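You operate a simulated robot arm through the tools that you are given. There is no shell and no other tool.

Carry out the task below with a simulated robot arm. There is one attempt and no reset: what you move stays moved.

TASK
Lay out the specs case, then put the dome lamp on bright.
Fine: the case goes on the nightstand by the grille; shut the drawer; press the LAMP key and the BRIGHT key; leave WARM alone.
Where things are to end (x, y in the base frame): specs case within 6 cm of [65, 10].

The check looks at the end state, three seconds after you hand in, the way a careful person would. Anything else that was tipped, shoved, dropped, spilled or broken makes it a failure.

THE ROBOT
A 7-joint arm with a two-finger parallel gripper, fixed in place. Base frame: the origin is at the foot of the arm, x ahead of it, y to its left, z up; the work surface is at about z = 52.5. Readings come in cm, rad, newtons and seconds.
With the tool pointing down near the work surface it reaches from about 10 to 70 cm from the base axis. Its first joint turns from -2.897 to 2.897 rad. Payload 1.57 kg.
The TCP is the grasp point between the finger pads, 3 cm short of the fingertips. In the tool frame z runs along the fingers and y along their closing line. Largest opening 11 cm; finger width 2.4, thickness 1.2; the body of the gripper, 4.8 by 11.2 cm, starts 7.8 cm behind the TCP.
Orientation is that of the tool frame in the base frame, as [roll, pitch, yaw] about the fixed x, y, z axes, in that order (R = Rz(yaw) Ry(pitch) Rx(roll)). With the fingers straight down and closing along the base's y, the tool's x points along the base's -x, its y along +y and its z along -z.

THE INTERFACE
- The arm moves only by the tool servo_tool. Its arguments are lists of equal length, an entry for each row: "claw": the closure, from 0 (fully open) to 1 (shut); "slide": the shift along the base's x, y, z in cm, a list of three; "angular": the turn, a rotation vector about the base's x, y, z in rad, a list of three. In form: {"claw": [claw, ...], "slide": [[tx, ty, tz], ...], "angular": [[ax, ay, az], ...]}. A call has 1 to 20 rows; each row shifts and turns the commanded pose from where the row before left it. Each row takes 0.2 s and may step no farther than 5 cm and 0.15 rad from the row before; otherwise, or with a gripper value out of range, the whole call is refused. A pose out of reach is approached as far as the arm can. The call stops where the force on the tool passes 40 N (or 10 N more than at its start, if that is more) or the arm is blocked; 0.2 s more then pass. The fingers move at their own pace (about 4.5 cm/s each) and stop on an object; they squeeze with about 38 N. The grip force told is the motor's: it shows also when the fingers shut on nothing. Time passes only in rows, and 0.2 s behind the last, so rows that do not move let the fingers close. The reply holds the time, the measured pose of the TCP, the force on the tool along the base axes, the opening and the grip force, in the units named above and with some noise, with the torque about the TCP (base axes, N m) and any sound that the robot's microphone picked up, and new pictures: "views" is both (left out), scene, wrist or none.
- Cameras (640 x 400 px; columns grow to the right, rows downward): "scene" is fixed at [22.02, -64.84, 126.78]; the picture's right is [0.92, -0.39, 0.00], its down [-0.22, -0.51, -0.83] and it looks along [0.32, 0.77, -0.56] (base axes); focal length 358 px, centre (320, 200). "wrist" rides on the gripper at [7, 1.6, -14.1] in the tool frame; the picture's right is [-0.23, 0.97, 0.00], its down [-0.85, -0.20, -0.48] and it looks along [-0.47, -0.11, 0.88] (tool axes); focal length 222 px, centre (320, 200). There is no depth. A picture from a camera that has moved, and an enlarged one, comes with that camera's place and axes in the base frame and with its lens. The place of the scene camera against the robot may be out by one fixed shift of up to 2.5 cm in any direction.
- raise_lower(by): slides the trunk up (or, below 0, down) by that many cm; the arm rides with it, the base frame stays. It gives what a move gives, with no picture.
- enlarge(camera, box): a new picture of the part [left, top, right, bottom] of that camera's present view, enlarged. It takes no simulated time.
- close_job(): hands the job in; it is judged then, once.

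Places have to be worked out from the pictures, the camera data and where the tool is seen. Open the gripper and draw the arm clear of the work before you hand the job in, unless the task says otherwise.

The tools are called after "Emit:" as name(argument=value, ...) on one line, values as JSON. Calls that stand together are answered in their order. servo_tool: Moves the arm, as the interface text tells. Its arguments: {"type":"object","properties":{"claw":{"type":"array","items":{"type":"number"}},"slide":{"type":"array","items":{"type":"array","items":{"type":"number"}}},"angular":{"type":"array","items":{"type":"array","items":{"type":"number"}}},"views":{"type":"string","enum":["both","scene","wrist","none"]}},"required":["claw","slide","angular"]} The other tools are called the same way: raise_lower (by) slides the trunk up or down; enlarge (camera, box) takes an enlarged picture of a part of a camera's view; close_job () hands the job in.

At the start:

```text
time: 0.0
tcp_pos: [48.41, 27.37, 89.66]
tcp_rot: [-3.14, 0.001, 3.141]
force: [0.2, 1.0, 0.7]
moment: [0.01, 0.01, 0.01]
finger_gap: 11.01
grasp_force: 0.1
trunk travel left (down, up): [-47.5, 11.5]
```

scene: 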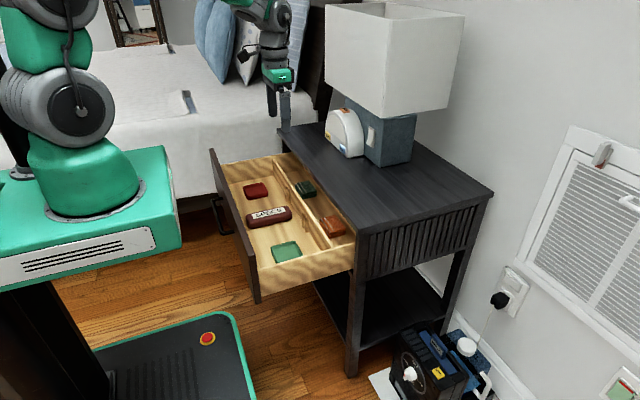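
wrist: 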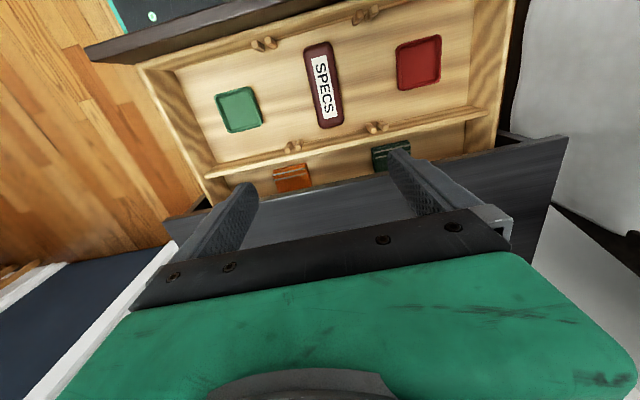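

I see an open drawer with a dark red case labelled SPECS in it, and the dome lamp device on the nightstand next to a table lamp. I'll take enlarged views to look more closely.

Emit:
enlarge(camera="scene", box=[200, 120, 380, 300])

Emit:
enlarge(camera="scene", box=[300, 80, 440, 180])

Emit:
enlarge(camera="wrist", box=[120, 0, 560, 240])

Emit:
enlarge(camera="scene", box=[340, 160, 640, 400])

```text
2.22 times, centred on (290, 210) of scene
camera zoom: at [22.02, -64.84, 126.78], right [0.92, -0.39, 0.0], down [-0.22, -0.51, -0.83], along [0.32, 0.77, -0.56], focal length 795 px, centre (387, 178)
```

zoom: 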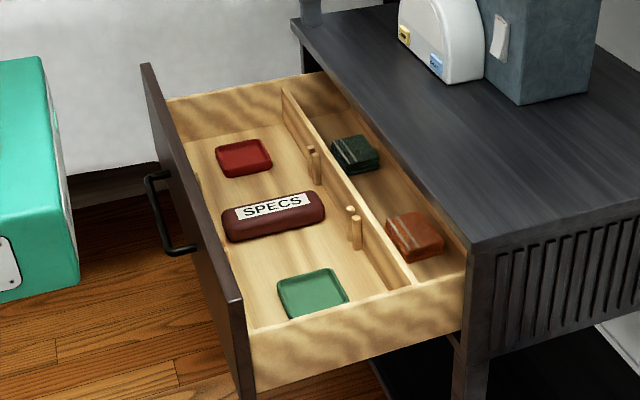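

```text
4.00 times, centred on (370, 130) of scene
camera zoom: at [22.02, -64.84, 126.78], right [0.92, -0.39, 0.0], down [-0.22, -0.51, -0.83], along [0.32, 0.77, -0.56], focal length 1431 px, centre (120, 480)
```

zoom: 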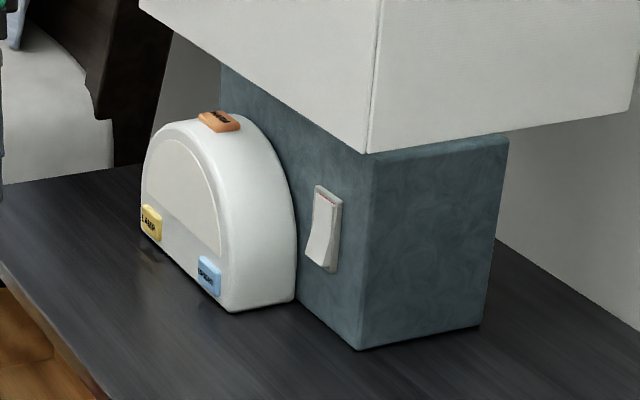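

```text
1.45 times, centred on (340, 120) of wrist
camera zoom: at [41.36, 28.91, 103.84], right [0.23, 0.97, 0.0], down [0.85, -0.2, 0.48], along [0.47, -0.11, -0.88], focal length 323 px, centre (291, 316)
```

zoom: 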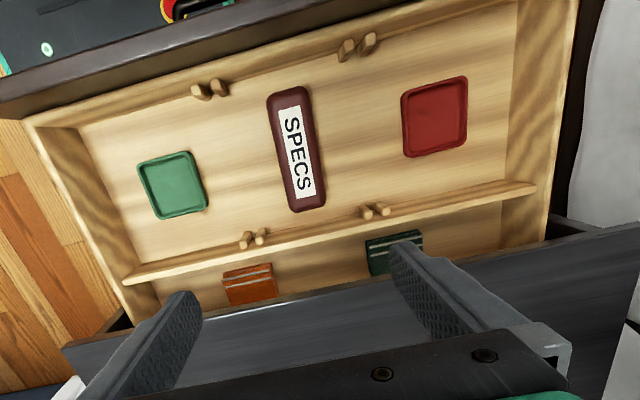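

```text
1.67 times, centred on (490, 280) of scene
camera zoom: at [22.02, -64.84, 126.78], right [0.92, -0.39, 0.0], down [-0.22, -0.51, -0.83], along [0.32, 0.77, -0.56], focal length 596 px, centre (37, 67)
```

zoom: 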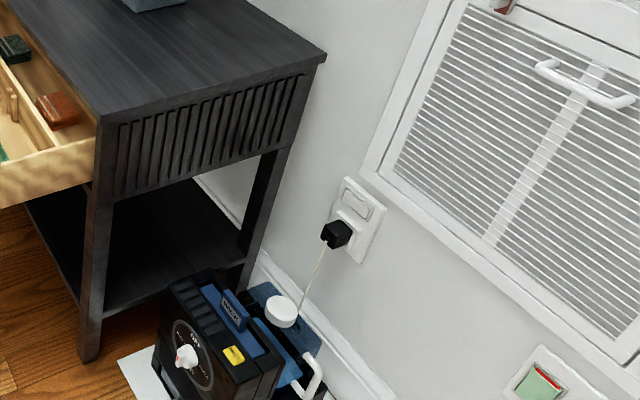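

The keys on the dome lamp have labels I can't read yet, so I'll zoom in further.

Emit:
enlarge(camera="scene", box=[330, 125, 360, 156])

Emit:
enlarge(camera="scene", box=[340, 100, 370, 120])

Emit:
enlarge(camera="scene", box=[420, 320, 500, 400])

```text
12.90 times, centred on (345, 140) of scene
camera zoom: at [22.02, -64.84, 126.78], right [0.92, -0.39, 0.0], down [-0.22, -0.51, -0.83], along [0.32, 0.77, -0.56], focal length 4617 px, centre (-3, 968)
```

zoom: 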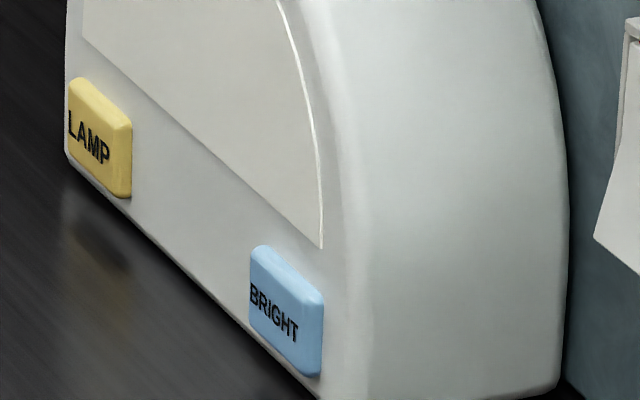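

```text
16.00 times, centred on (355, 110) of scene
camera zoom: at [22.02, -64.84, 126.78], right [0.92, -0.39, 0.0], down [-0.22, -0.51, -0.83], along [0.32, 0.77, -0.56], focal length 5726 px, centre (-240, 1640)
```

zoom: 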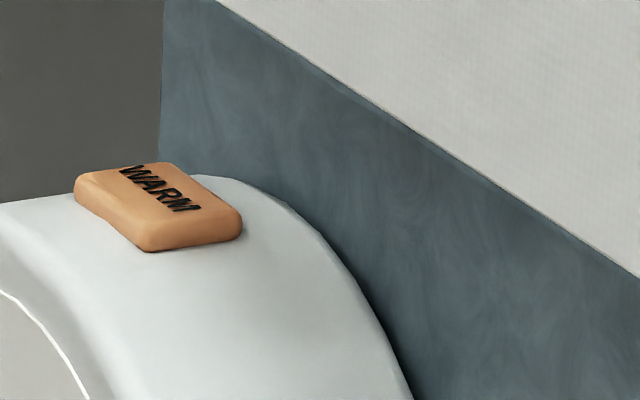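

```text
5.00 times, centred on (460, 360) of scene
camera zoom: at [22.02, -64.84, 126.78], right [0.92, -0.39, 0.0], down [-0.22, -0.51, -0.83], along [0.32, 0.77, -0.56], focal length 1789 px, centre (-380, -600)
```

zoom: 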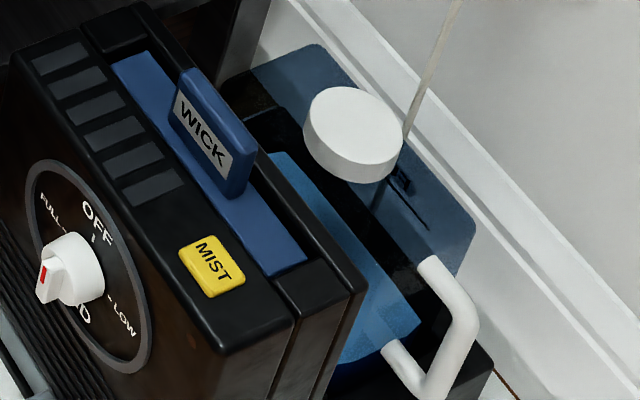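

LAMP (yellow) and BRIGHT (blue) are on the front face of the dome, and WARM is on top. Next I'll check the scene camera offset against the visible gripper, so I'm zooming on the gripper.

Emit:
enlarge(camera="scene", box=[230, 50, 330, 130])

Emit:
enlarge(camera="wrist", box=[0, 180, 240, 400])

Emit:
enlarge(camera="wrist", box=[480, 60, 640, 260])

```text
5.00 times, centred on (280, 90) of scene
camera zoom: at [22.02, -64.84, 126.78], right [0.92, -0.39, 0.0], down [-0.22, -0.51, -0.83], along [0.32, 0.77, -0.56], focal length 1789 px, centre (520, 750)
```

zoom: 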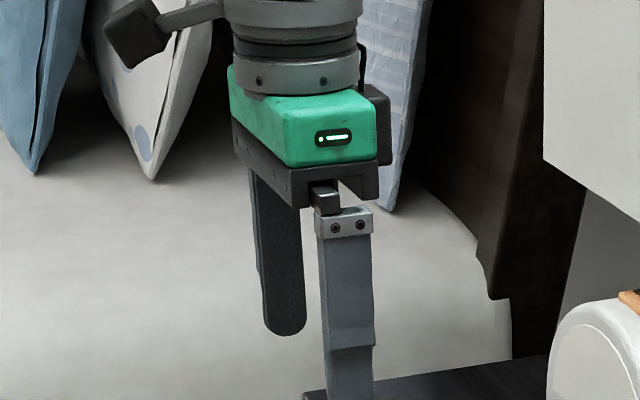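

```text
1.82 times, centred on (120, 290) of wrist
camera zoom: at [41.36, 28.91, 103.84], right [0.23, 0.97, 0.0], down [0.85, -0.2, 0.48], along [0.47, -0.11, -0.88], focal length 404 px, centre (684, 36)
```

zoom: 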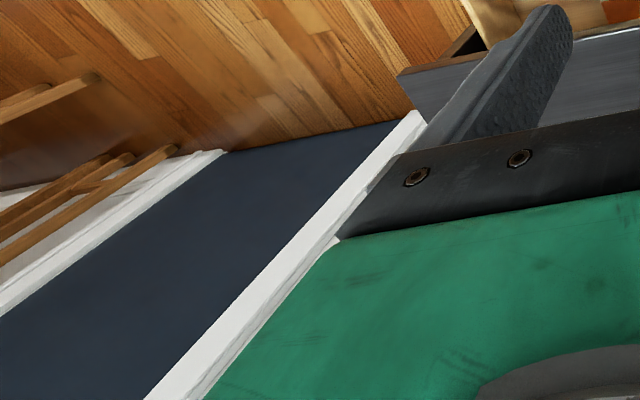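

```text
2.00 times, centred on (560, 160) of wrist
camera zoom: at [41.36, 28.91, 103.84], right [0.23, 0.97, 0.0], down [0.85, -0.2, 0.48], along [0.47, -0.11, -0.88], focal length 444 px, centre (-160, 280)
```

zoom: 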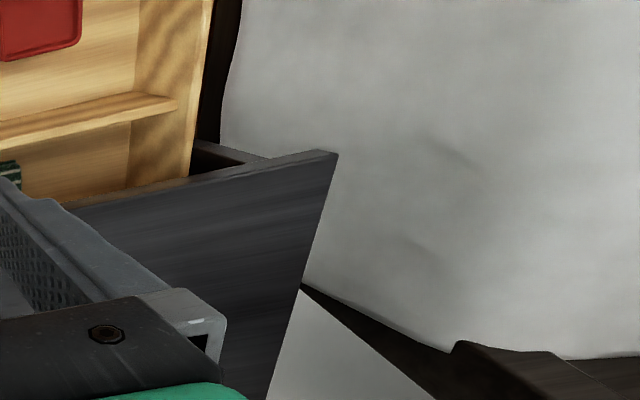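

The wrist and scene pictures together put the case near x=43, y=29.5, well below the nightstand top, which looks to be around z≈71. I'll move above the case partway to get a closer second view for measuring height.

Emit:
servo_tool(claw=[0, 0, 0, 0, 0], slide=[[-1.1, 0.4, -2.0], [-1.1, 0.4, -2.0], [-1.1, 0.4, -2.0], [-1.1, 0.5, -2.0], [-1.0, 0.4, -2.0]], angular=[[0, 0, 0], [0, 0, 0], [0, 0, 0], [0, 0, 0], [0, 0, 0]])

```text
time: 1.2
tcp_pos: [43.0, 29.33, 79.82]
tcp_rot: [-3.14, 0.0, 3.141]
force: [0.5, 0.3, 0.9]
moment: [0.02, 0.03, -0.01]
finger_gap: 11.01
grasp_force: 0.0
trunk travel left (down, up): [-47.5, 11.5]
camera wrist: at [36.05, 30.94, 93.8], right [0.23, 0.97, 0.0], down [0.85, -0.2, 0.48], along [0.47, -0.11, -0.88], focal length 222 px, centre (320, 200)
```

scene: 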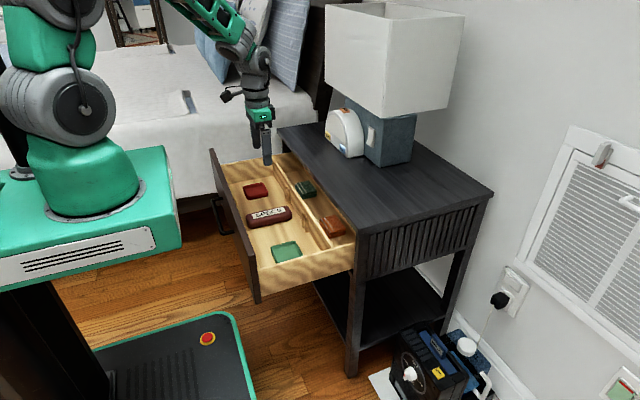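
wrist: 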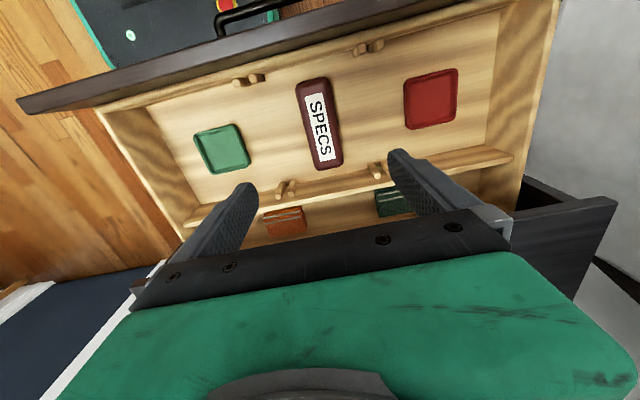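

The two wrist views triangulate the case at about (43.3, 29.5) with its top near z≈53, lying along x, so my current closing line along y suits it. I'll zoom in to check the case edges and how the fingers line up with it.

Emit:
enlarge(camera="wrist", box=[180, 40, 480, 230])

Emit:
enlarge(camera="scene", box=[220, 90, 320, 170])

```text
2.11 times, centred on (330, 135) of wrist
camera zoom: at [36.05, 30.94, 93.8], right [0.23, 0.97, 0.0], down [0.85, -0.2, 0.48], along [0.47, -0.11, -0.88], focal length 468 px, centre (299, 337)
```

zoom: 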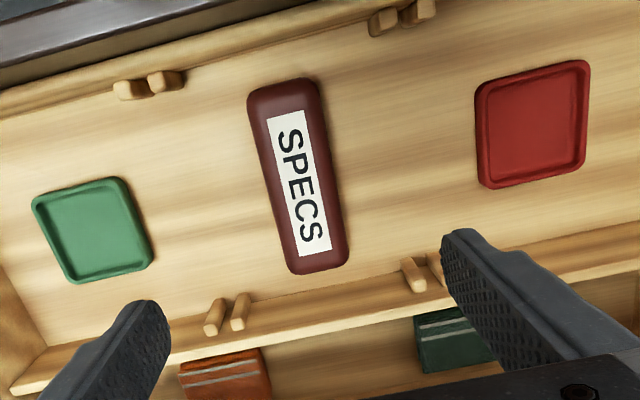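

```text
5.00 times, centred on (270, 130) of scene
camera zoom: at [22.02, -64.84, 126.78], right [0.92, -0.39, 0.0], down [-0.22, -0.51, -0.83], along [0.32, 0.77, -0.56], focal length 1789 px, centre (570, 550)
```

zoom: 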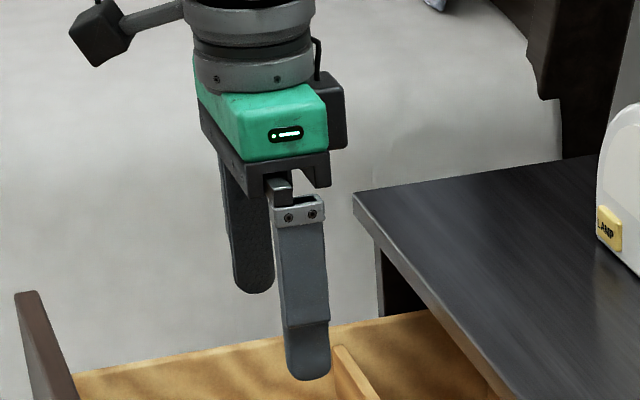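

Scene camera reads about 1.2 cm off along its "down" axis, and the nightstand top comes out at z≈69.5 with its front edge at x≈58. I'll descend partway, shifting slightly to +x so the wrist camera housing stays clear of the drawer front panel, then re-measure.

Emit:
servo_tool(claw=[0, 0, 0, 0, 0, 0], slide=[[0.3, 0.02, -2.5], [0.3, 0.02, -2.5], [0.3, 0.02, -2.5], [0.3, 0.02, -2.5], [0.2, 0.02, -2.5], [0.1, 0.0, -2.3]], angular=[[0, 0, 0], [0, 0, 0], [0, 0, 0], [0, 0, 0], [0, 0, 0], [0, 0, 0]])

```text
time: 2.6
tcp_pos: [44.44, 29.45, 64.8]
tcp_rot: [-3.14, -0.001, 3.141]
force: [1.1, -0.2, 1.0]
moment: [0.02, 0.02, 0.01]
finger_gap: 11.0
grasp_force: 0.1
trunk travel left (down, up): [-47.5, 11.5]
camera wrist: at [37.44, 31.06, 78.85], right [0.23, 0.97, 0.0], down [0.85, -0.2, 0.48], along [0.47, -0.11, -0.88], focal length 222 px, centre (320, 200)
```

scene: 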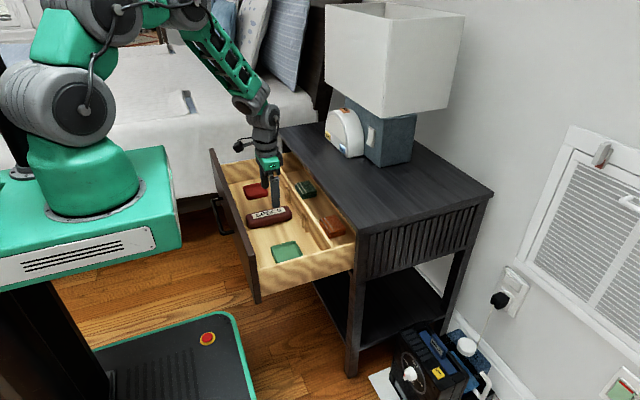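
wrist: 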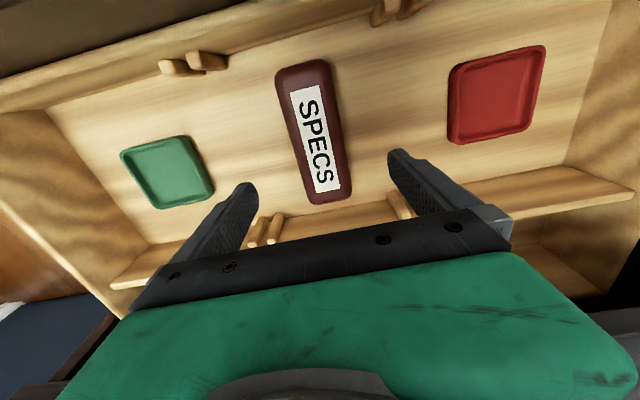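

The case sits between the fingers in the view. I'll zoom in to refine its height and the drawer panel position.

Emit:
enlarge(camera="wrist", box=[220, 40, 420, 220])

Emit:
enlarge(camera="scene", box=[200, 120, 330, 240])

Emit:
enlarge(camera="wrist", box=[0, 0, 320, 120])

```text
2.22 times, centred on (320, 130) of wrist
camera zoom: at [37.44, 31.06, 78.85], right [0.23, 0.97, 0.0], down [0.85, -0.2, 0.48], along [0.47, -0.11, -0.88], focal length 494 px, centre (320, 356)
```

zoom: 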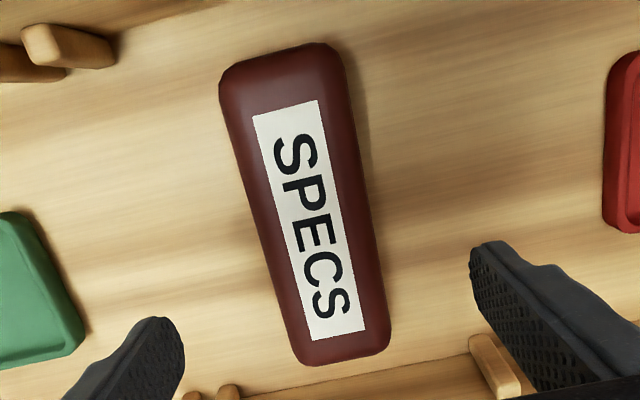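

```text
3.33 times, centred on (265, 180) of scene
camera zoom: at [22.02, -64.84, 126.78], right [0.92, -0.39, 0.0], down [-0.22, -0.51, -0.83], along [0.32, 0.77, -0.56], focal length 1193 px, centre (503, 267)
```

zoom: 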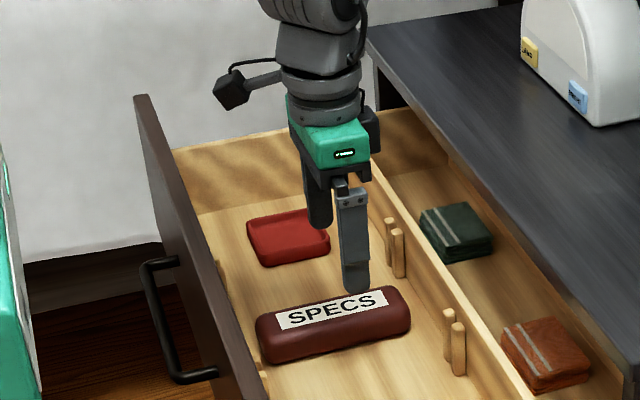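

```text
2.00 times, centred on (160, 60) of wrist
camera zoom: at [37.44, 31.06, 78.85], right [0.23, 0.97, 0.0], down [0.85, -0.2, 0.48], along [0.47, -0.11, -0.88], focal length 444 px, centre (640, 480)
```

zoom: 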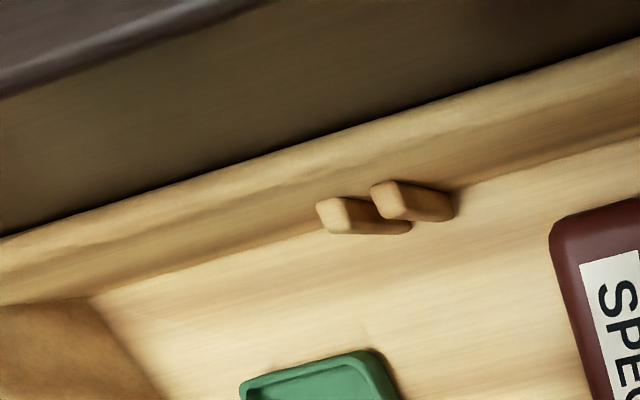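

Label triangulation puts the case top at z≈55.8, centre (43.45, 29.4), drawer floor ≈52.5; the panel's inner edge is at x≈32, so the wrist camera clears it. I'll descend with open fingers to TCP z≈56.4.

Emit:
servo_tool(claw=[0, 0, 0, 0, 0, 0], slide=[[-0.2, 0.0, -2.0], [-0.2, -0.02, -2.0], [-0.2, -0.02, -2.0], [-0.1, 0.0, -1.4], [0, 0, -0.7], [0, 0, -0.3]], angular=[[0, 0, 0], [0, 0, 0], [0, 0, 0], [0, 0, 0], [0, 0, 0], [0, 0, 0]])

```text
time: 4.0
tcp_pos: [43.74, 29.67, 56.55]
tcp_rot: [3.14, 0.001, 3.141]
force: [-0.3, -0.4, 0.5]
moment: [-0.01, 0.0, -0.04]
finger_gap: 10.99
grasp_force: 0.0
trunk travel left (down, up): [-47.5, 11.5]
camera wrist: at [36.69, 31.15, 70.62], right [0.23, 0.97, 0.0], down [0.85, -0.2, 0.48], along [0.47, -0.11, -0.88], focal length 222 px, centre (320, 200)
```

scene: 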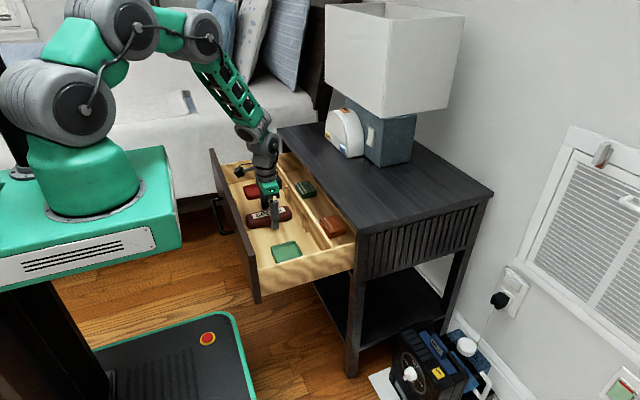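
wrist: 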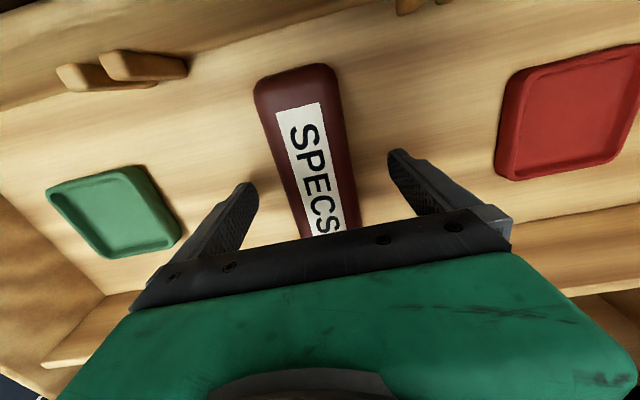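

Fingers straddle the case without contact. I'll lower slightly more and close the grip.

Emit:
servo_tool(claw=[0, 0.5, 1, 1, 1, 1, 1], slide=[[0, -0.1, -0.4], [0, 0, 0], [0, 0, 0], [0, 0, 0], [0, 0, 0], [0, 0, 0], [0, 0, 0]], angular=[[0, 0, 0], [0, 0, 0], [0, 0, 0], [0, 0, 0], [0, 0, 0], [0, 0, 0], [0, 0, 0]])

```text
time: 5.6
tcp_pos: [43.64, 29.39, 56.1]
tcp_rot: [-3.14, -0.001, -3.141]
force: [-0.2, -0.7, 0.0]
moment: [0.02, 0.02, -0.03]
finger_gap: 5.53
grasp_force: 37.9
trunk travel left (down, up): [-47.5, 11.5]
camera wrist: at [36.72, 31.02, 70.22], right [0.23, 0.97, 0.0], down [0.85, -0.2, 0.48], along [0.47, -0.11, -0.88], focal length 222 px, centre (320, 200)
```

scene: 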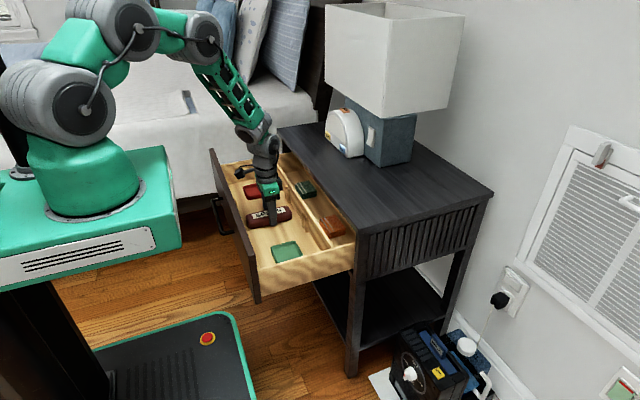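
wrist: 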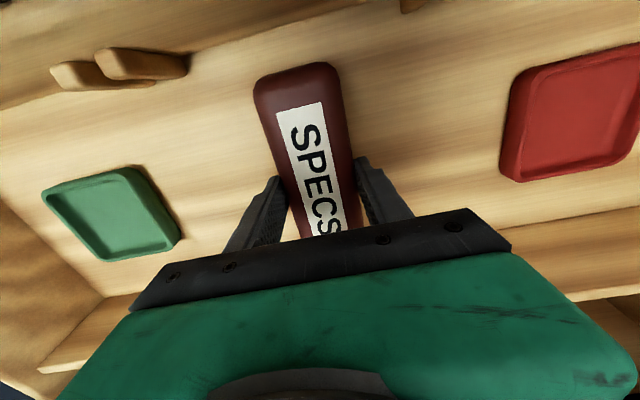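

Case is gripped (gap 5.5 cm, 38 N). I'll lift straight up about 26 cm, well above the nightstand top.

Emit:
servo_tool(claw=[1, 1, 1, 1, 1, 1, 1, 1, 1, 1, 1], slide=[[0, 0, 1.0], [0, 0, 2.0], [0, 0, 2.5], [0, 0, 2.5], [0, 0, 2.5], [0, 0, 2.5], [0, 0, 2.5], [0, 0, 2.5], [0, 0, 2.5], [0, 0, 2.5], [0, 0, 2.0]], angular=[[0, 0, 0], [0, 0, 0], [0, 0, 0], [0, 0, 0], [0, 0, 0], [0, 0, 0], [0, 0, 0], [0, 0, 0], [0, 0, 0], [0, 0, 0], [0, 0, 0]])

```text
time: 8.0
tcp_pos: [43.82, 29.38, 81.14]
tcp_rot: [-3.139, 0.0, 3.14]
force: [0.1, -0.6, 0.0]
moment: [0.0, -0.01, -0.06]
finger_gap: 5.49
grasp_force: 38.1
trunk travel left (down, up): [-47.5, 11.5]
camera wrist: at [36.71, 30.92, 95.26], right [0.23, 0.97, 0.0], down [0.86, -0.2, 0.48], along [0.47, -0.11, -0.88], focal length 222 px, centre (320, 200)
```

scene: 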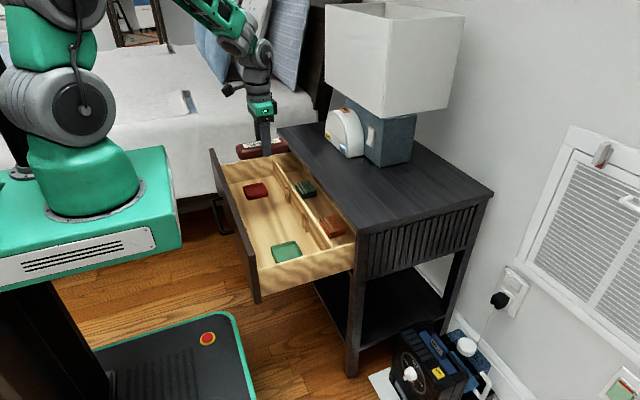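
wrist: 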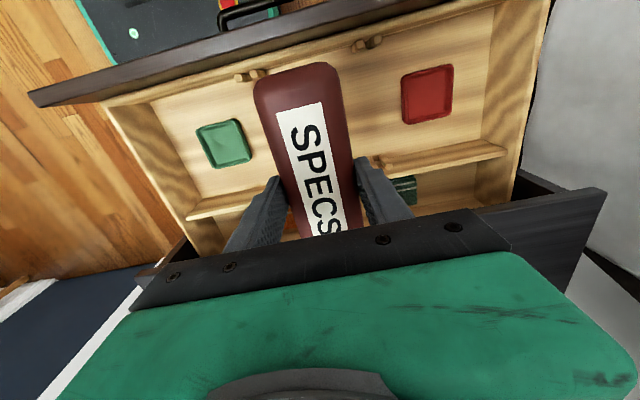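

Case is held cleanly. I'll carry it halfway toward (65, 10) at constant height, keeping the path away from the lampshade.

Emit:
servo_tool(claw=[1, 1, 1, 1, 1, 1, 1, 1], slide=[[1.2, -2.4, 0], [1.2, -2.4, 0], [1.2, -2.4, 0], [1.2, -2.4, 0], [1.2, -2.4, 0], [1.2, -2.4, 0], [1.2, -2.4, 0], [1.2, -2.6, 0]], angular=[[0, 0, 0], [0, 0, 0], [0, 0, 0], [0, 0, 0], [0, 0, 0], [0, 0, 0], [0, 0, 0], [0, 0, 0]])

```text
time: 9.8
tcp_pos: [53.25, 9.96, 81.1]
tcp_rot: [-3.141, 0.0, 3.141]
force: [-0.3, 0.1, -1.7]
moment: [0.01, 0.01, -0.01]
finger_gap: 5.51
grasp_force: 38.0
trunk travel left (down, up): [-47.5, 11.5]
camera wrist: at [46.3, 11.51, 95.27], right [0.23, 0.97, 0.0], down [0.85, -0.2, 0.48], along [0.47, -0.11, -0.88], focal length 222 px, centre (320, 200)
```

scene: 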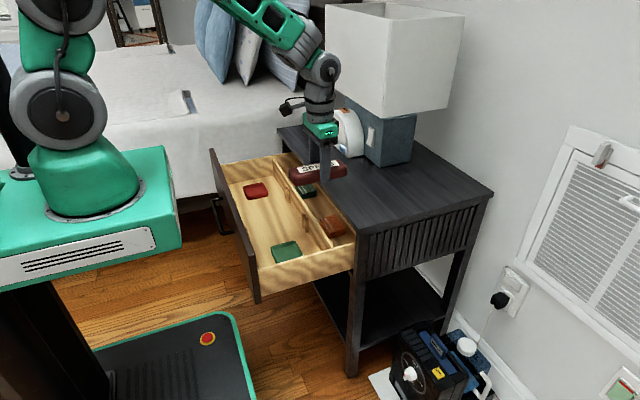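
wrist: 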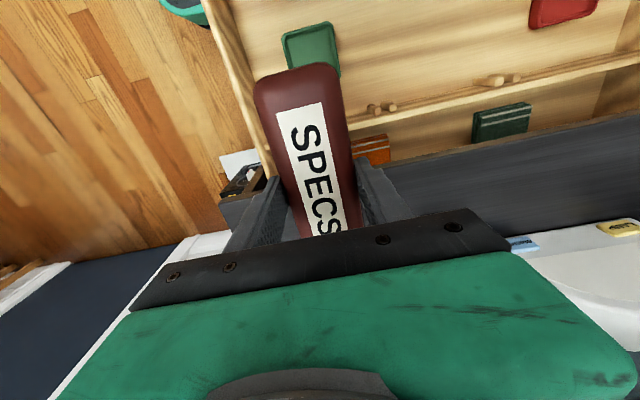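

The held case is clear of everything. By my estimate the shade's nearest corner is around (75.6, 17, z≥88), so I'll go on to about (66.4, 8.6), which keeps the whole case on the top and leaves clearance.

Emit:
servo_tool(claw=[1, 1, 1, 1, 1, 1, 1], slide=[[1.9, -0.2, 0], [1.9, -0.2, 0], [1.9, -0.2, 0], [1.9, -0.2, 0], [1.9, -0.2, 0], [1.9, -0.2, 0], [1.7, -0.2, 0]], angular=[[0, 0, 0], [0, 0, 0], [0, 0, 0], [0, 0, 0], [0, 0, 0], [0, 0, 0], [0, 0, 0]])

```text
time: 11.4
tcp_pos: [66.59, 8.64, 81.15]
tcp_rot: [-3.14, 0.0, 3.141]
force: [-0.6, -0.3, -0.2]
moment: [0.02, -0.03, -0.01]
finger_gap: 5.49
grasp_force: 37.8
trunk travel left (down, up): [-47.5, 11.5]
camera wrist: at [59.52, 10.09, 95.33], right [0.23, 0.97, 0.0], down [0.86, -0.2, 0.48], along [0.47, -0.11, -0.88], focal length 222 px, centre (320, 200)
```

scene: 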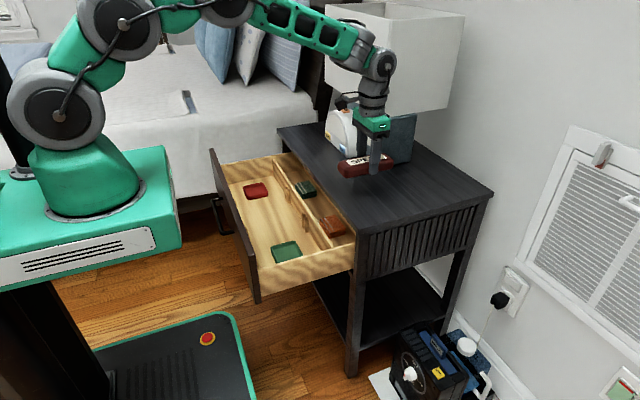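
wrist: 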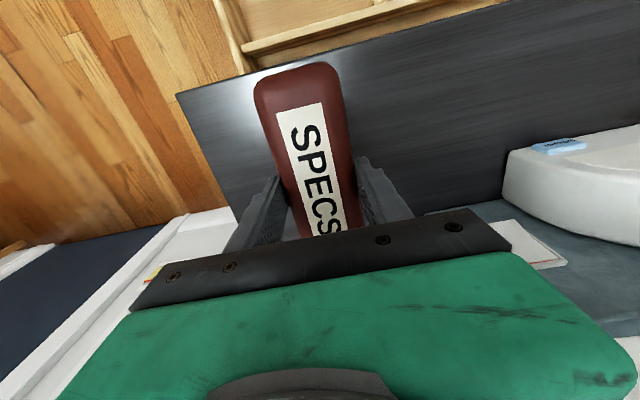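

The front edge of the top is at x≈57.8 and the case end is at about 58.7. I'll nudge +0.5 cm in x and lower to just above the surface, aiming for TCP z≈74.

Emit:
servo_tool(claw=[1, 1, 1, 1, 1], slide=[[0.5, 0, 0], [0, 0, -2.0], [0, 0, -2.0], [0, 0, -2.0], [0, 0, -1.0]], angular=[[0, 0, 0], [0, 0, 0], [0, 0, 0], [0, 0, 0], [0, 0, 0]])

```text
time: 12.6
tcp_pos: [67.11, 8.41, 74.19]
tcp_rot: [-3.138, -0.001, 3.141]
force: [1.0, 0.4, -1.7]
moment: [0.01, 0.01, 0.0]
finger_gap: 5.5
grasp_force: 37.9
trunk travel left (down, up): [-47.5, 11.5]
camera wrist: at [60.04, 10.06, 88.29], right [0.23, 0.97, 0.0], down [0.85, -0.2, 0.48], along [0.47, -0.11, -0.88], focal length 222 px, centre (320, 200)
```

scene: 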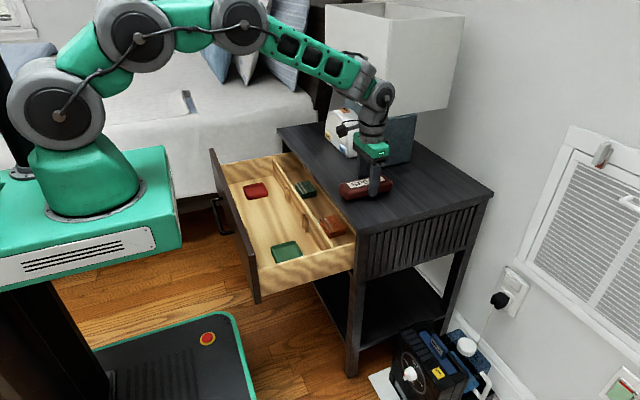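
wrist: 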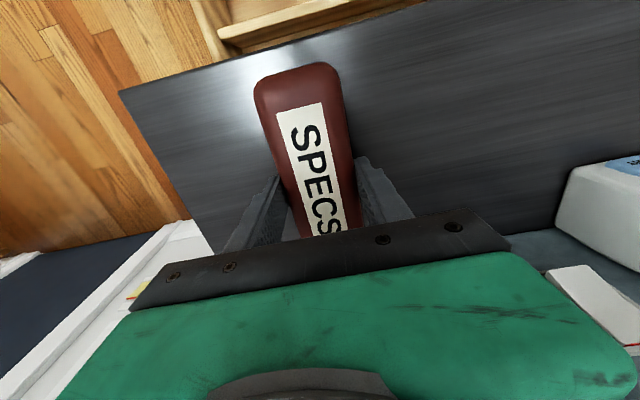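

No contact yet at z≈74.2. I'll step down in small increments and watch the vertical force.

Emit:
servo_tool(claw=[1, 1, 1], slide=[[0, 0, -0.3], [0, 0, -0.2], [0, 0, -0.2]], angular=[[0, 0, 0], [0, 0, 0], [0, 0, 0]], views="none")

```text
time: 13.4
tcp_pos: [67.12, 8.58, 73.68]
tcp_rot: [3.141, 0.002, -3.141]
force: [-2.8, 0.1, 9.6]
moment: [0.01, 0.9, -0.01]
finger_gap: 5.49
grasp_force: 38.4
trunk travel left (down, up): [-47.5, 11.5]
```

Contact at z≈73.7 (about 10 N up, slightly tail-first). I'll ease down a touch more and open the fingers to release.

Emit:
servo_tool(claw=[1, 0.6, 0.4, 0.2, 0.0, 0.0, 0.0], slide=[[0, 0, -0.1], [0, 0, 0], [0, 0, 0], [0, 0, 0], [0, 0, 0], [0, 0, 0], [0, 0, 0]], angular=[[0, 0, 0], [0, 0, 0], [0, 0, 0], [0, 0, 0], [0, 0, 0], [0, 0, 0], [0, 0, 0]])

```text
time: 15.0
tcp_pos: [66.95, 8.51, 73.46]
tcp_rot: [-3.139, 0.001, 3.141]
force: [-0.6, 0.3, 0.3]
moment: [0.03, 0.0, 0.01]
finger_gap: 11.03
grasp_force: 0.0
trunk travel left (down, up): [-47.5, 11.5]
camera wrist: at [59.96, 10.14, 87.42], right [0.23, 0.97, 0.0], down [0.85, -0.2, 0.48], along [0.47, -0.11, -0.88], focal length 222 px, centre (320, 200)
```

scene: 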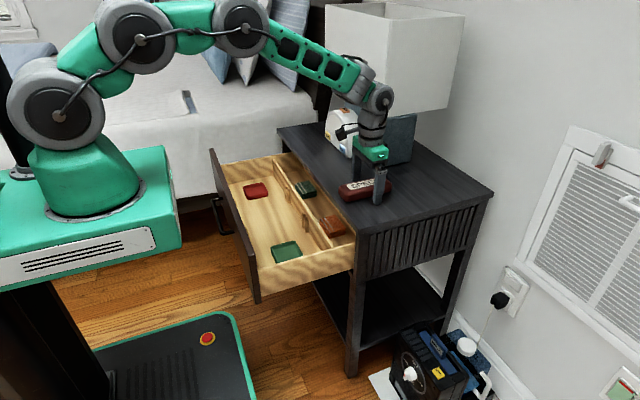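
wrist: 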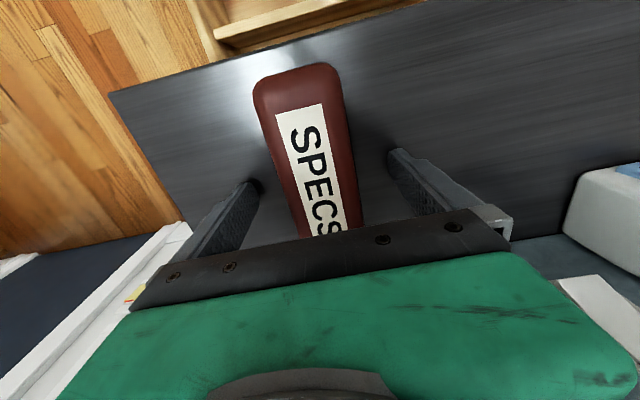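

Case released and resting on the top. I'll lift straight up to clear it, then retreat toward the robot.

Emit:
servo_tool(claw=[0, 0, 0, 0, 0, 0, 0], slide=[[0, 0, 1.0], [0, 0, 2.0], [0, 0, 2.5], [0, 0, 2.5], [0, 0, 2.5], [-1.0, 0, 2.5], [-2.5, 0, 2.0]], angular=[[0, 0, 0], [0, 0, 0], [0, 0, 0], [0, 0, 0], [0, 0, 0], [0, 0, 0], [0, 0, 0]])

```text
time: 16.6
tcp_pos: [63.65, 8.4, 88.34]
tcp_rot: [-3.141, 0.0, -3.141]
force: [0.0, -0.6, 0.0]
moment: [0.03, 0.0, 0.01]
finger_gap: 11.01
grasp_force: 0.1
trunk travel left (down, up): [-47.5, 11.5]
camera wrist: at [56.51, 10.0, 102.54], right [0.23, 0.97, 0.0], down [0.86, -0.2, 0.48], along [0.47, -0.11, -0.88], focal length 222 px, centre (320, 200)
```

scene: 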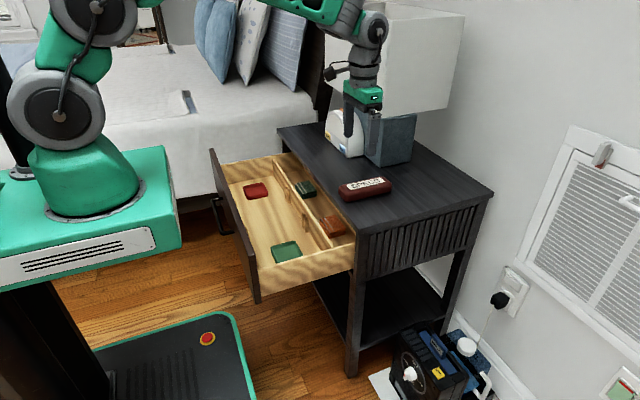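
wrist: 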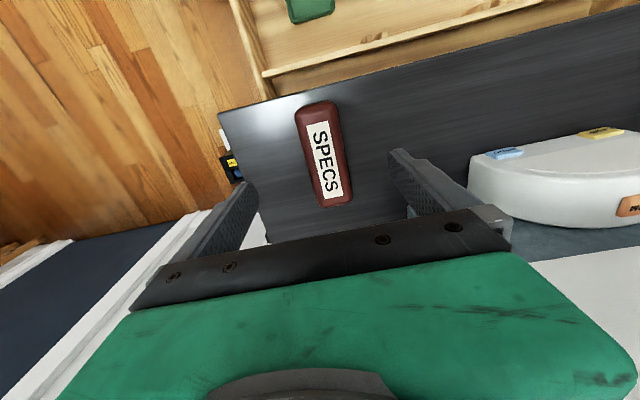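

The case shows at about (66.7, 8.3), within tolerance. Next is the drawer: I'll retreat above it while turning the hand 90° about z, so the closing line is along x and the body stays narrow toward the robot platform, closing the fingers as I go.

Emit:
servo_tool(claw=[0, 0, 0, 0.3, 0.6, 1, 1, 1, 1, 1, 1], slide=[[-2.0, 0.4, 0.3], [-2.0, 0.4, 0.3], [-2.0, 0.4, 0.3], [-2.0, 0.4, 0.3], [-2.0, 0.4, 0.3], [-2.0, 0.4, 0.3], [-2.0, 0.4, 0.3], [-2.0, 0.4, 0.3], [-2.0, 0.4, 0.3], [-2.0, 0.4, 0.3], [-2.0, 0.4, 0.3]], angular=[[0, 0, -0.1428], [0, 0, -0.1428], [0, 0, -0.1428], [0, 0, -0.1428], [0, 0, -0.1428], [0, 0, -0.1428], [0, 0, -0.1428], [0, 0, -0.1428], [0, 0, -0.1428], [0, 0, -0.1428], [0, 0, -0.1428]])

```text
time: 19.0
tcp_pos: [41.39, 13.04, 91.63]
tcp_rot: [3.141, 0.0, 1.569]
force: [-0.7, 0.4, -0.1]
moment: [-0.02, 0.0, 0.01]
finger_gap: 0.0
grasp_force: 21.5
trunk travel left (down, up): [-47.5, 11.5]
camera wrist: at [43.05, 19.95, 105.79], right [0.97, -0.23, 0.0], down [-0.2, -0.85, 0.48], along [-0.11, -0.47, -0.88], focal length 222 px, centre (320, 200)
```

scene: 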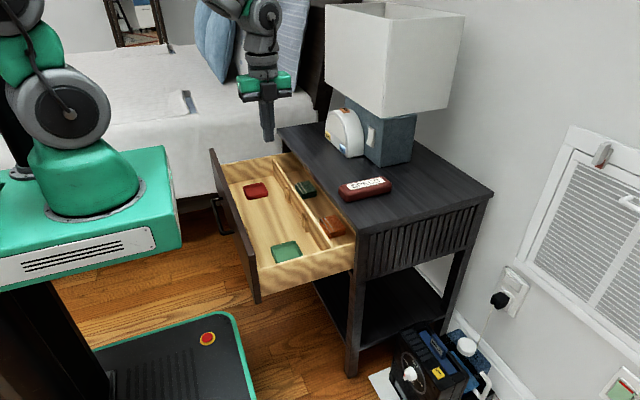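
wrist: 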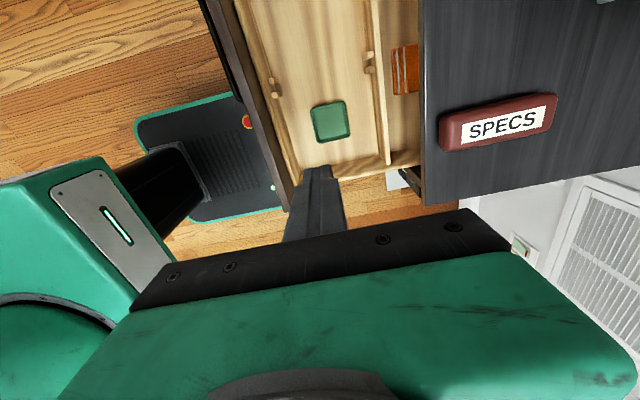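

This view shows the drawer panel's top edge, the handle and the robot platform; I estimate the platform front face at x≈18, z 82–89. I'll zoom in on the panel and handle.

Emit:
enlarge(camera="wrist", box=[120, 0, 360, 220])

Emit:
enlarge(camera="scene", box=[190, 130, 290, 310])

```text
1.82 times, centred on (240, 110) of wrist
camera zoom: at [43.05, 19.95, 105.79], right [0.97, -0.23, 0.0], down [-0.2, -0.85, 0.48], along [-0.11, -0.47, -0.88], focal length 404 px, centre (466, 364)
```

zoom: 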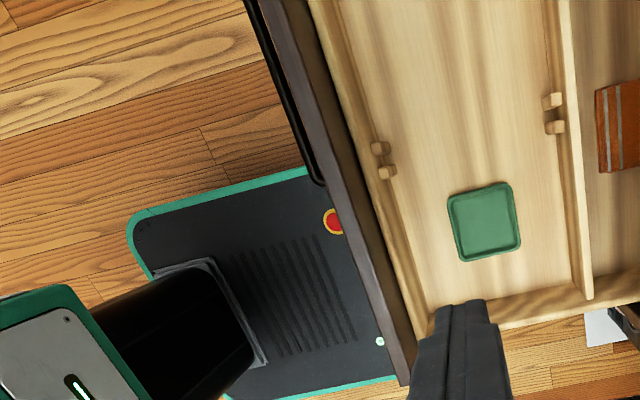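

```text
2.22 times, centred on (240, 220) of scene
camera zoom: at [22.02, -64.84, 126.78], right [0.92, -0.39, 0.0], down [-0.22, -0.51, -0.83], along [0.32, 0.77, -0.56], focal length 795 px, centre (498, 156)
```

zoom: 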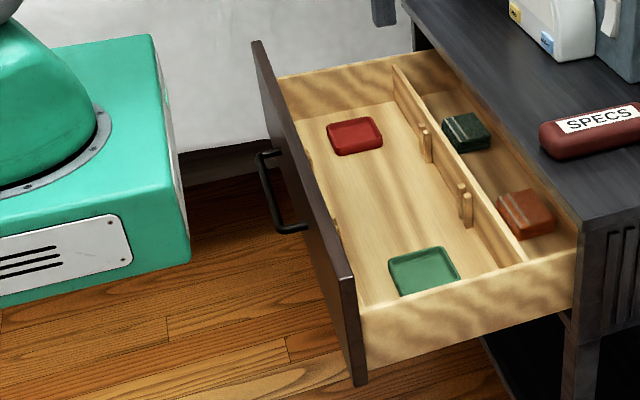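

Measured: panel outer face x≈30.3, top z≈67–68; handle bar x≈27.2, y 19.5–38, z≈59.6. I'll go with closed fingers to just outside the panel at its centre (y≈29) and later push high, above the handle bar.

Emit:
servo_tool(claw=[1, 1, 1, 1, 1, 1, 1, 1], slide=[[-1.7, 2.0, -1.7], [-1.7, 2.0, -1.7], [-1.7, 2.0, -1.7], [-1.7, 2.0, -1.7], [-1.7, 2.0, -1.7], [-1.7, 2.0, -1.7], [-1.7, 2.0, -1.7], [-1.7, 2.0, -1.7]], angular=[[0, 0, 0], [0, 0, 0], [0, 0, 0], [0, 0, 0], [0, 0, 0], [0, 0, 0], [0, 0, 0], [0, 0, 0]])

```text
time: 20.8
tcp_pos: [27.83, 29.17, 77.83]
tcp_rot: [3.141, 0.0, 1.571]
force: [-0.5, 0.0, -0.2]
moment: [0.0, -0.04, -0.01]
finger_gap: 0.0
grasp_force: 21.1
trunk travel left (down, up): [-47.5, 11.5]
camera wrist: at [29.43, 36.02, 91.89], right [0.97, -0.23, 0.0], down [-0.2, -0.85, 0.48], along [-0.11, -0.47, -0.88], focal length 222 px, centre (320, 200)
```

scene: 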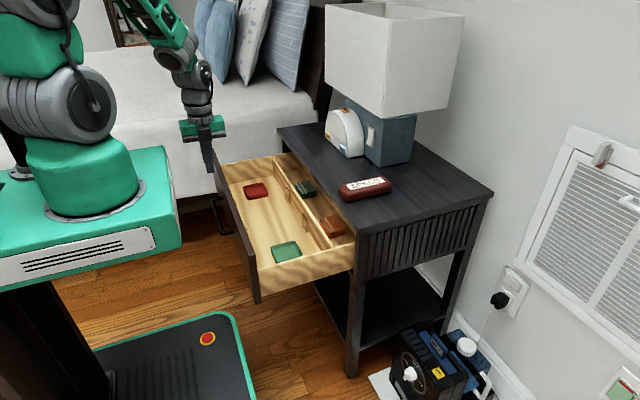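
wrist: 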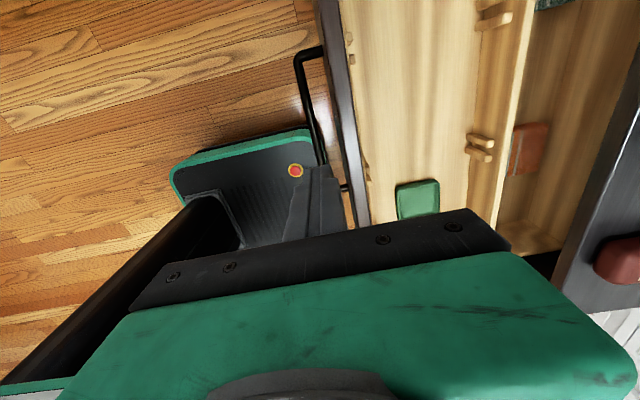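

I'll zoom to verify the gap between finger and panel before descending.

Emit:
enlarge(camera="wrist", box=[260, 20, 420, 240])

Emit:
enlarge(camera="scene", box=[170, 100, 280, 240])

```text
1.82 times, centred on (340, 130) of wrist
camera zoom: at [29.43, 36.02, 91.89], right [0.97, -0.23, 0.0], down [-0.2, -0.85, 0.48], along [-0.11, -0.47, -0.88], focal length 404 px, centre (284, 327)
```

zoom: 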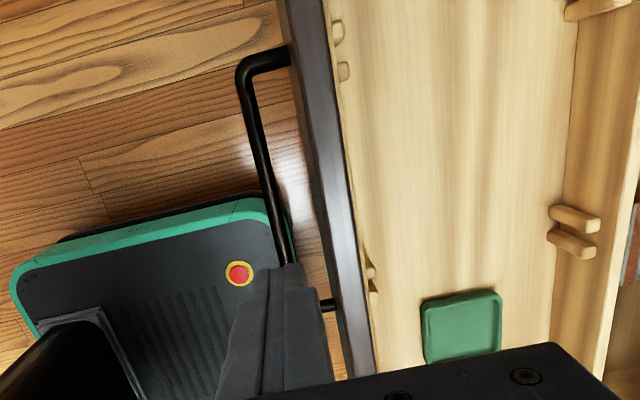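

```text
2.86 times, centred on (225, 170) of scene
camera zoom: at [22.02, -64.84, 126.78], right [0.92, -0.39, 0.0], down [-0.22, -0.51, -0.83], along [0.32, 0.77, -0.56], focal length 1022 px, centre (591, 286)
```

zoom: 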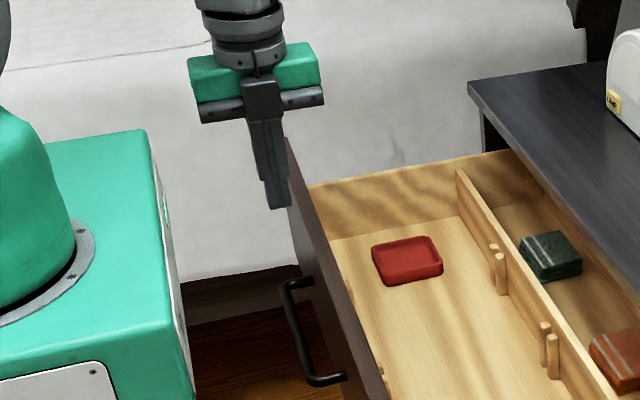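

Finger front face is about 1.4 cm off the panel. I'll descend vertically so the fingertips sit at z≈62.5, above the handle bar and below the panel's top edge.

Emit:
servo_tool(claw=[1, 1, 1, 1, 1, 1, 1], slide=[[0, 0, -2.0], [0, 0, -2.0], [0, 0, -2.0], [0, 0, -2.0], [0, 0, -2.0], [0, 0, -1.5], [0, 0, -0.8]], angular=[[0, 0, 0], [0, 0, 0], [0, 0, 0], [0, 0, 0], [0, 0, 0], [0, 0, 0], [0, 0, 0]])

```text
time: 22.4
tcp_pos: [27.91, 28.84, 65.7]
tcp_rot: [-3.141, -0.001, 1.571]
force: [-0.1, 0.3, 1.3]
moment: [0.02, 0.01, 0.02]
finger_gap: 0.0
grasp_force: 21.4
trunk travel left (down, up): [-47.5, 11.5]
camera wrist: at [29.53, 35.8, 79.79], right [0.97, -0.23, 0.0], down [-0.2, -0.86, 0.48], along [-0.11, -0.47, -0.88], focal length 222 px, centre (320, 200)
```

scene: 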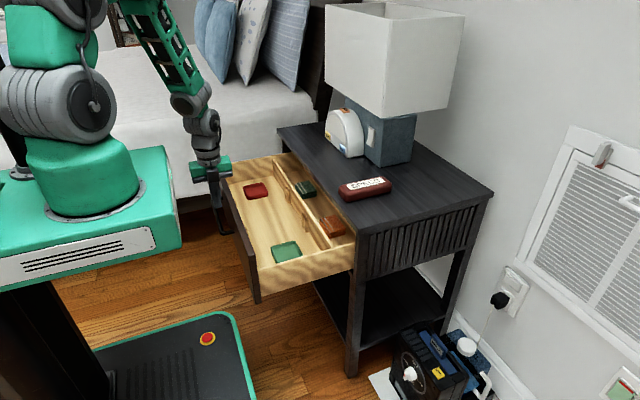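
wrist: 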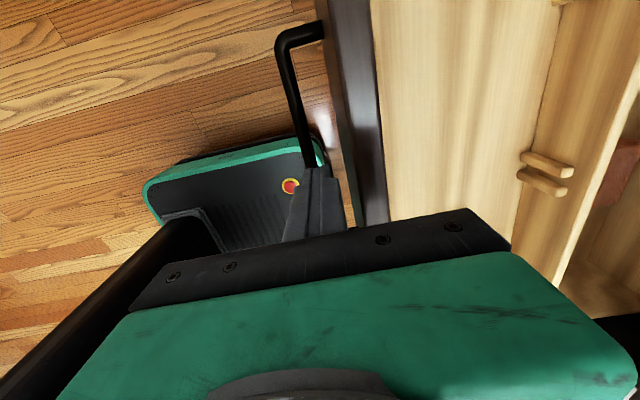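

The fingertips are in position above the handle, facing the panel. I'll start pushing gently in +x.

Emit:
servo_tool(claw=[1, 1, 1, 1, 1], slide=[[0.6, 0, 0], [0.6, 0, 0], [0.6, 0, 0], [0.7, 0, 0], [0.7, 0, 0]], angular=[[0, 0, 0], [0, 0, 0], [0, 0, 0], [0, 0, 0], [0, 0, 0]])

```text
time: 23.6
tcp_pos: [31.18, 28.94, 65.65]
tcp_rot: [-3.141, 0.001, 1.569]
force: [-0.2, -0.6, 0.0]
moment: [-0.04, 0.0, -0.04]
finger_gap: 0.02
grasp_force: 21.9
trunk travel left (down, up): [-47.5, 11.5]
camera wrist: at [32.68, 35.89, 79.83], right [0.97, -0.23, 0.0], down [-0.2, -0.86, 0.48], along [-0.11, -0.47, -0.88], focal length 222 px, centre (320, 200)
```

scene: 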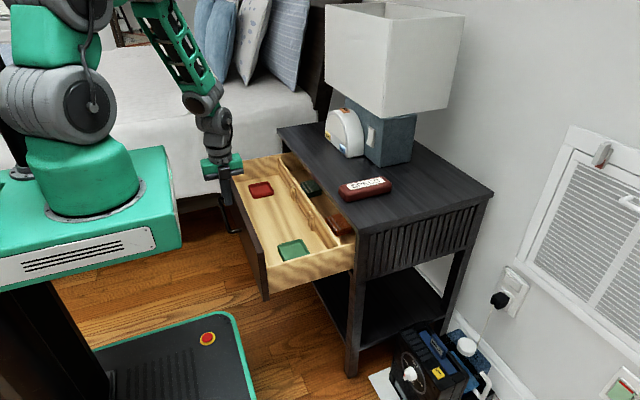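
wrist: 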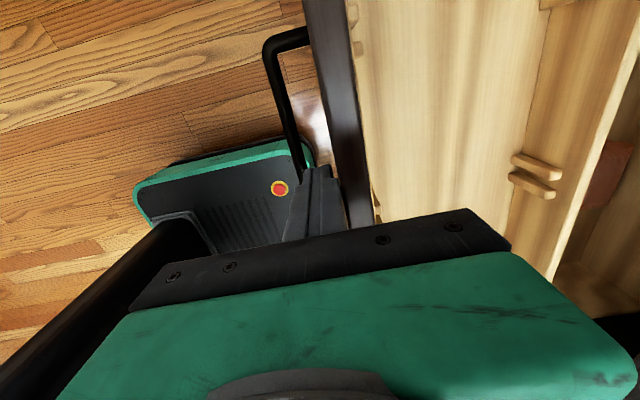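

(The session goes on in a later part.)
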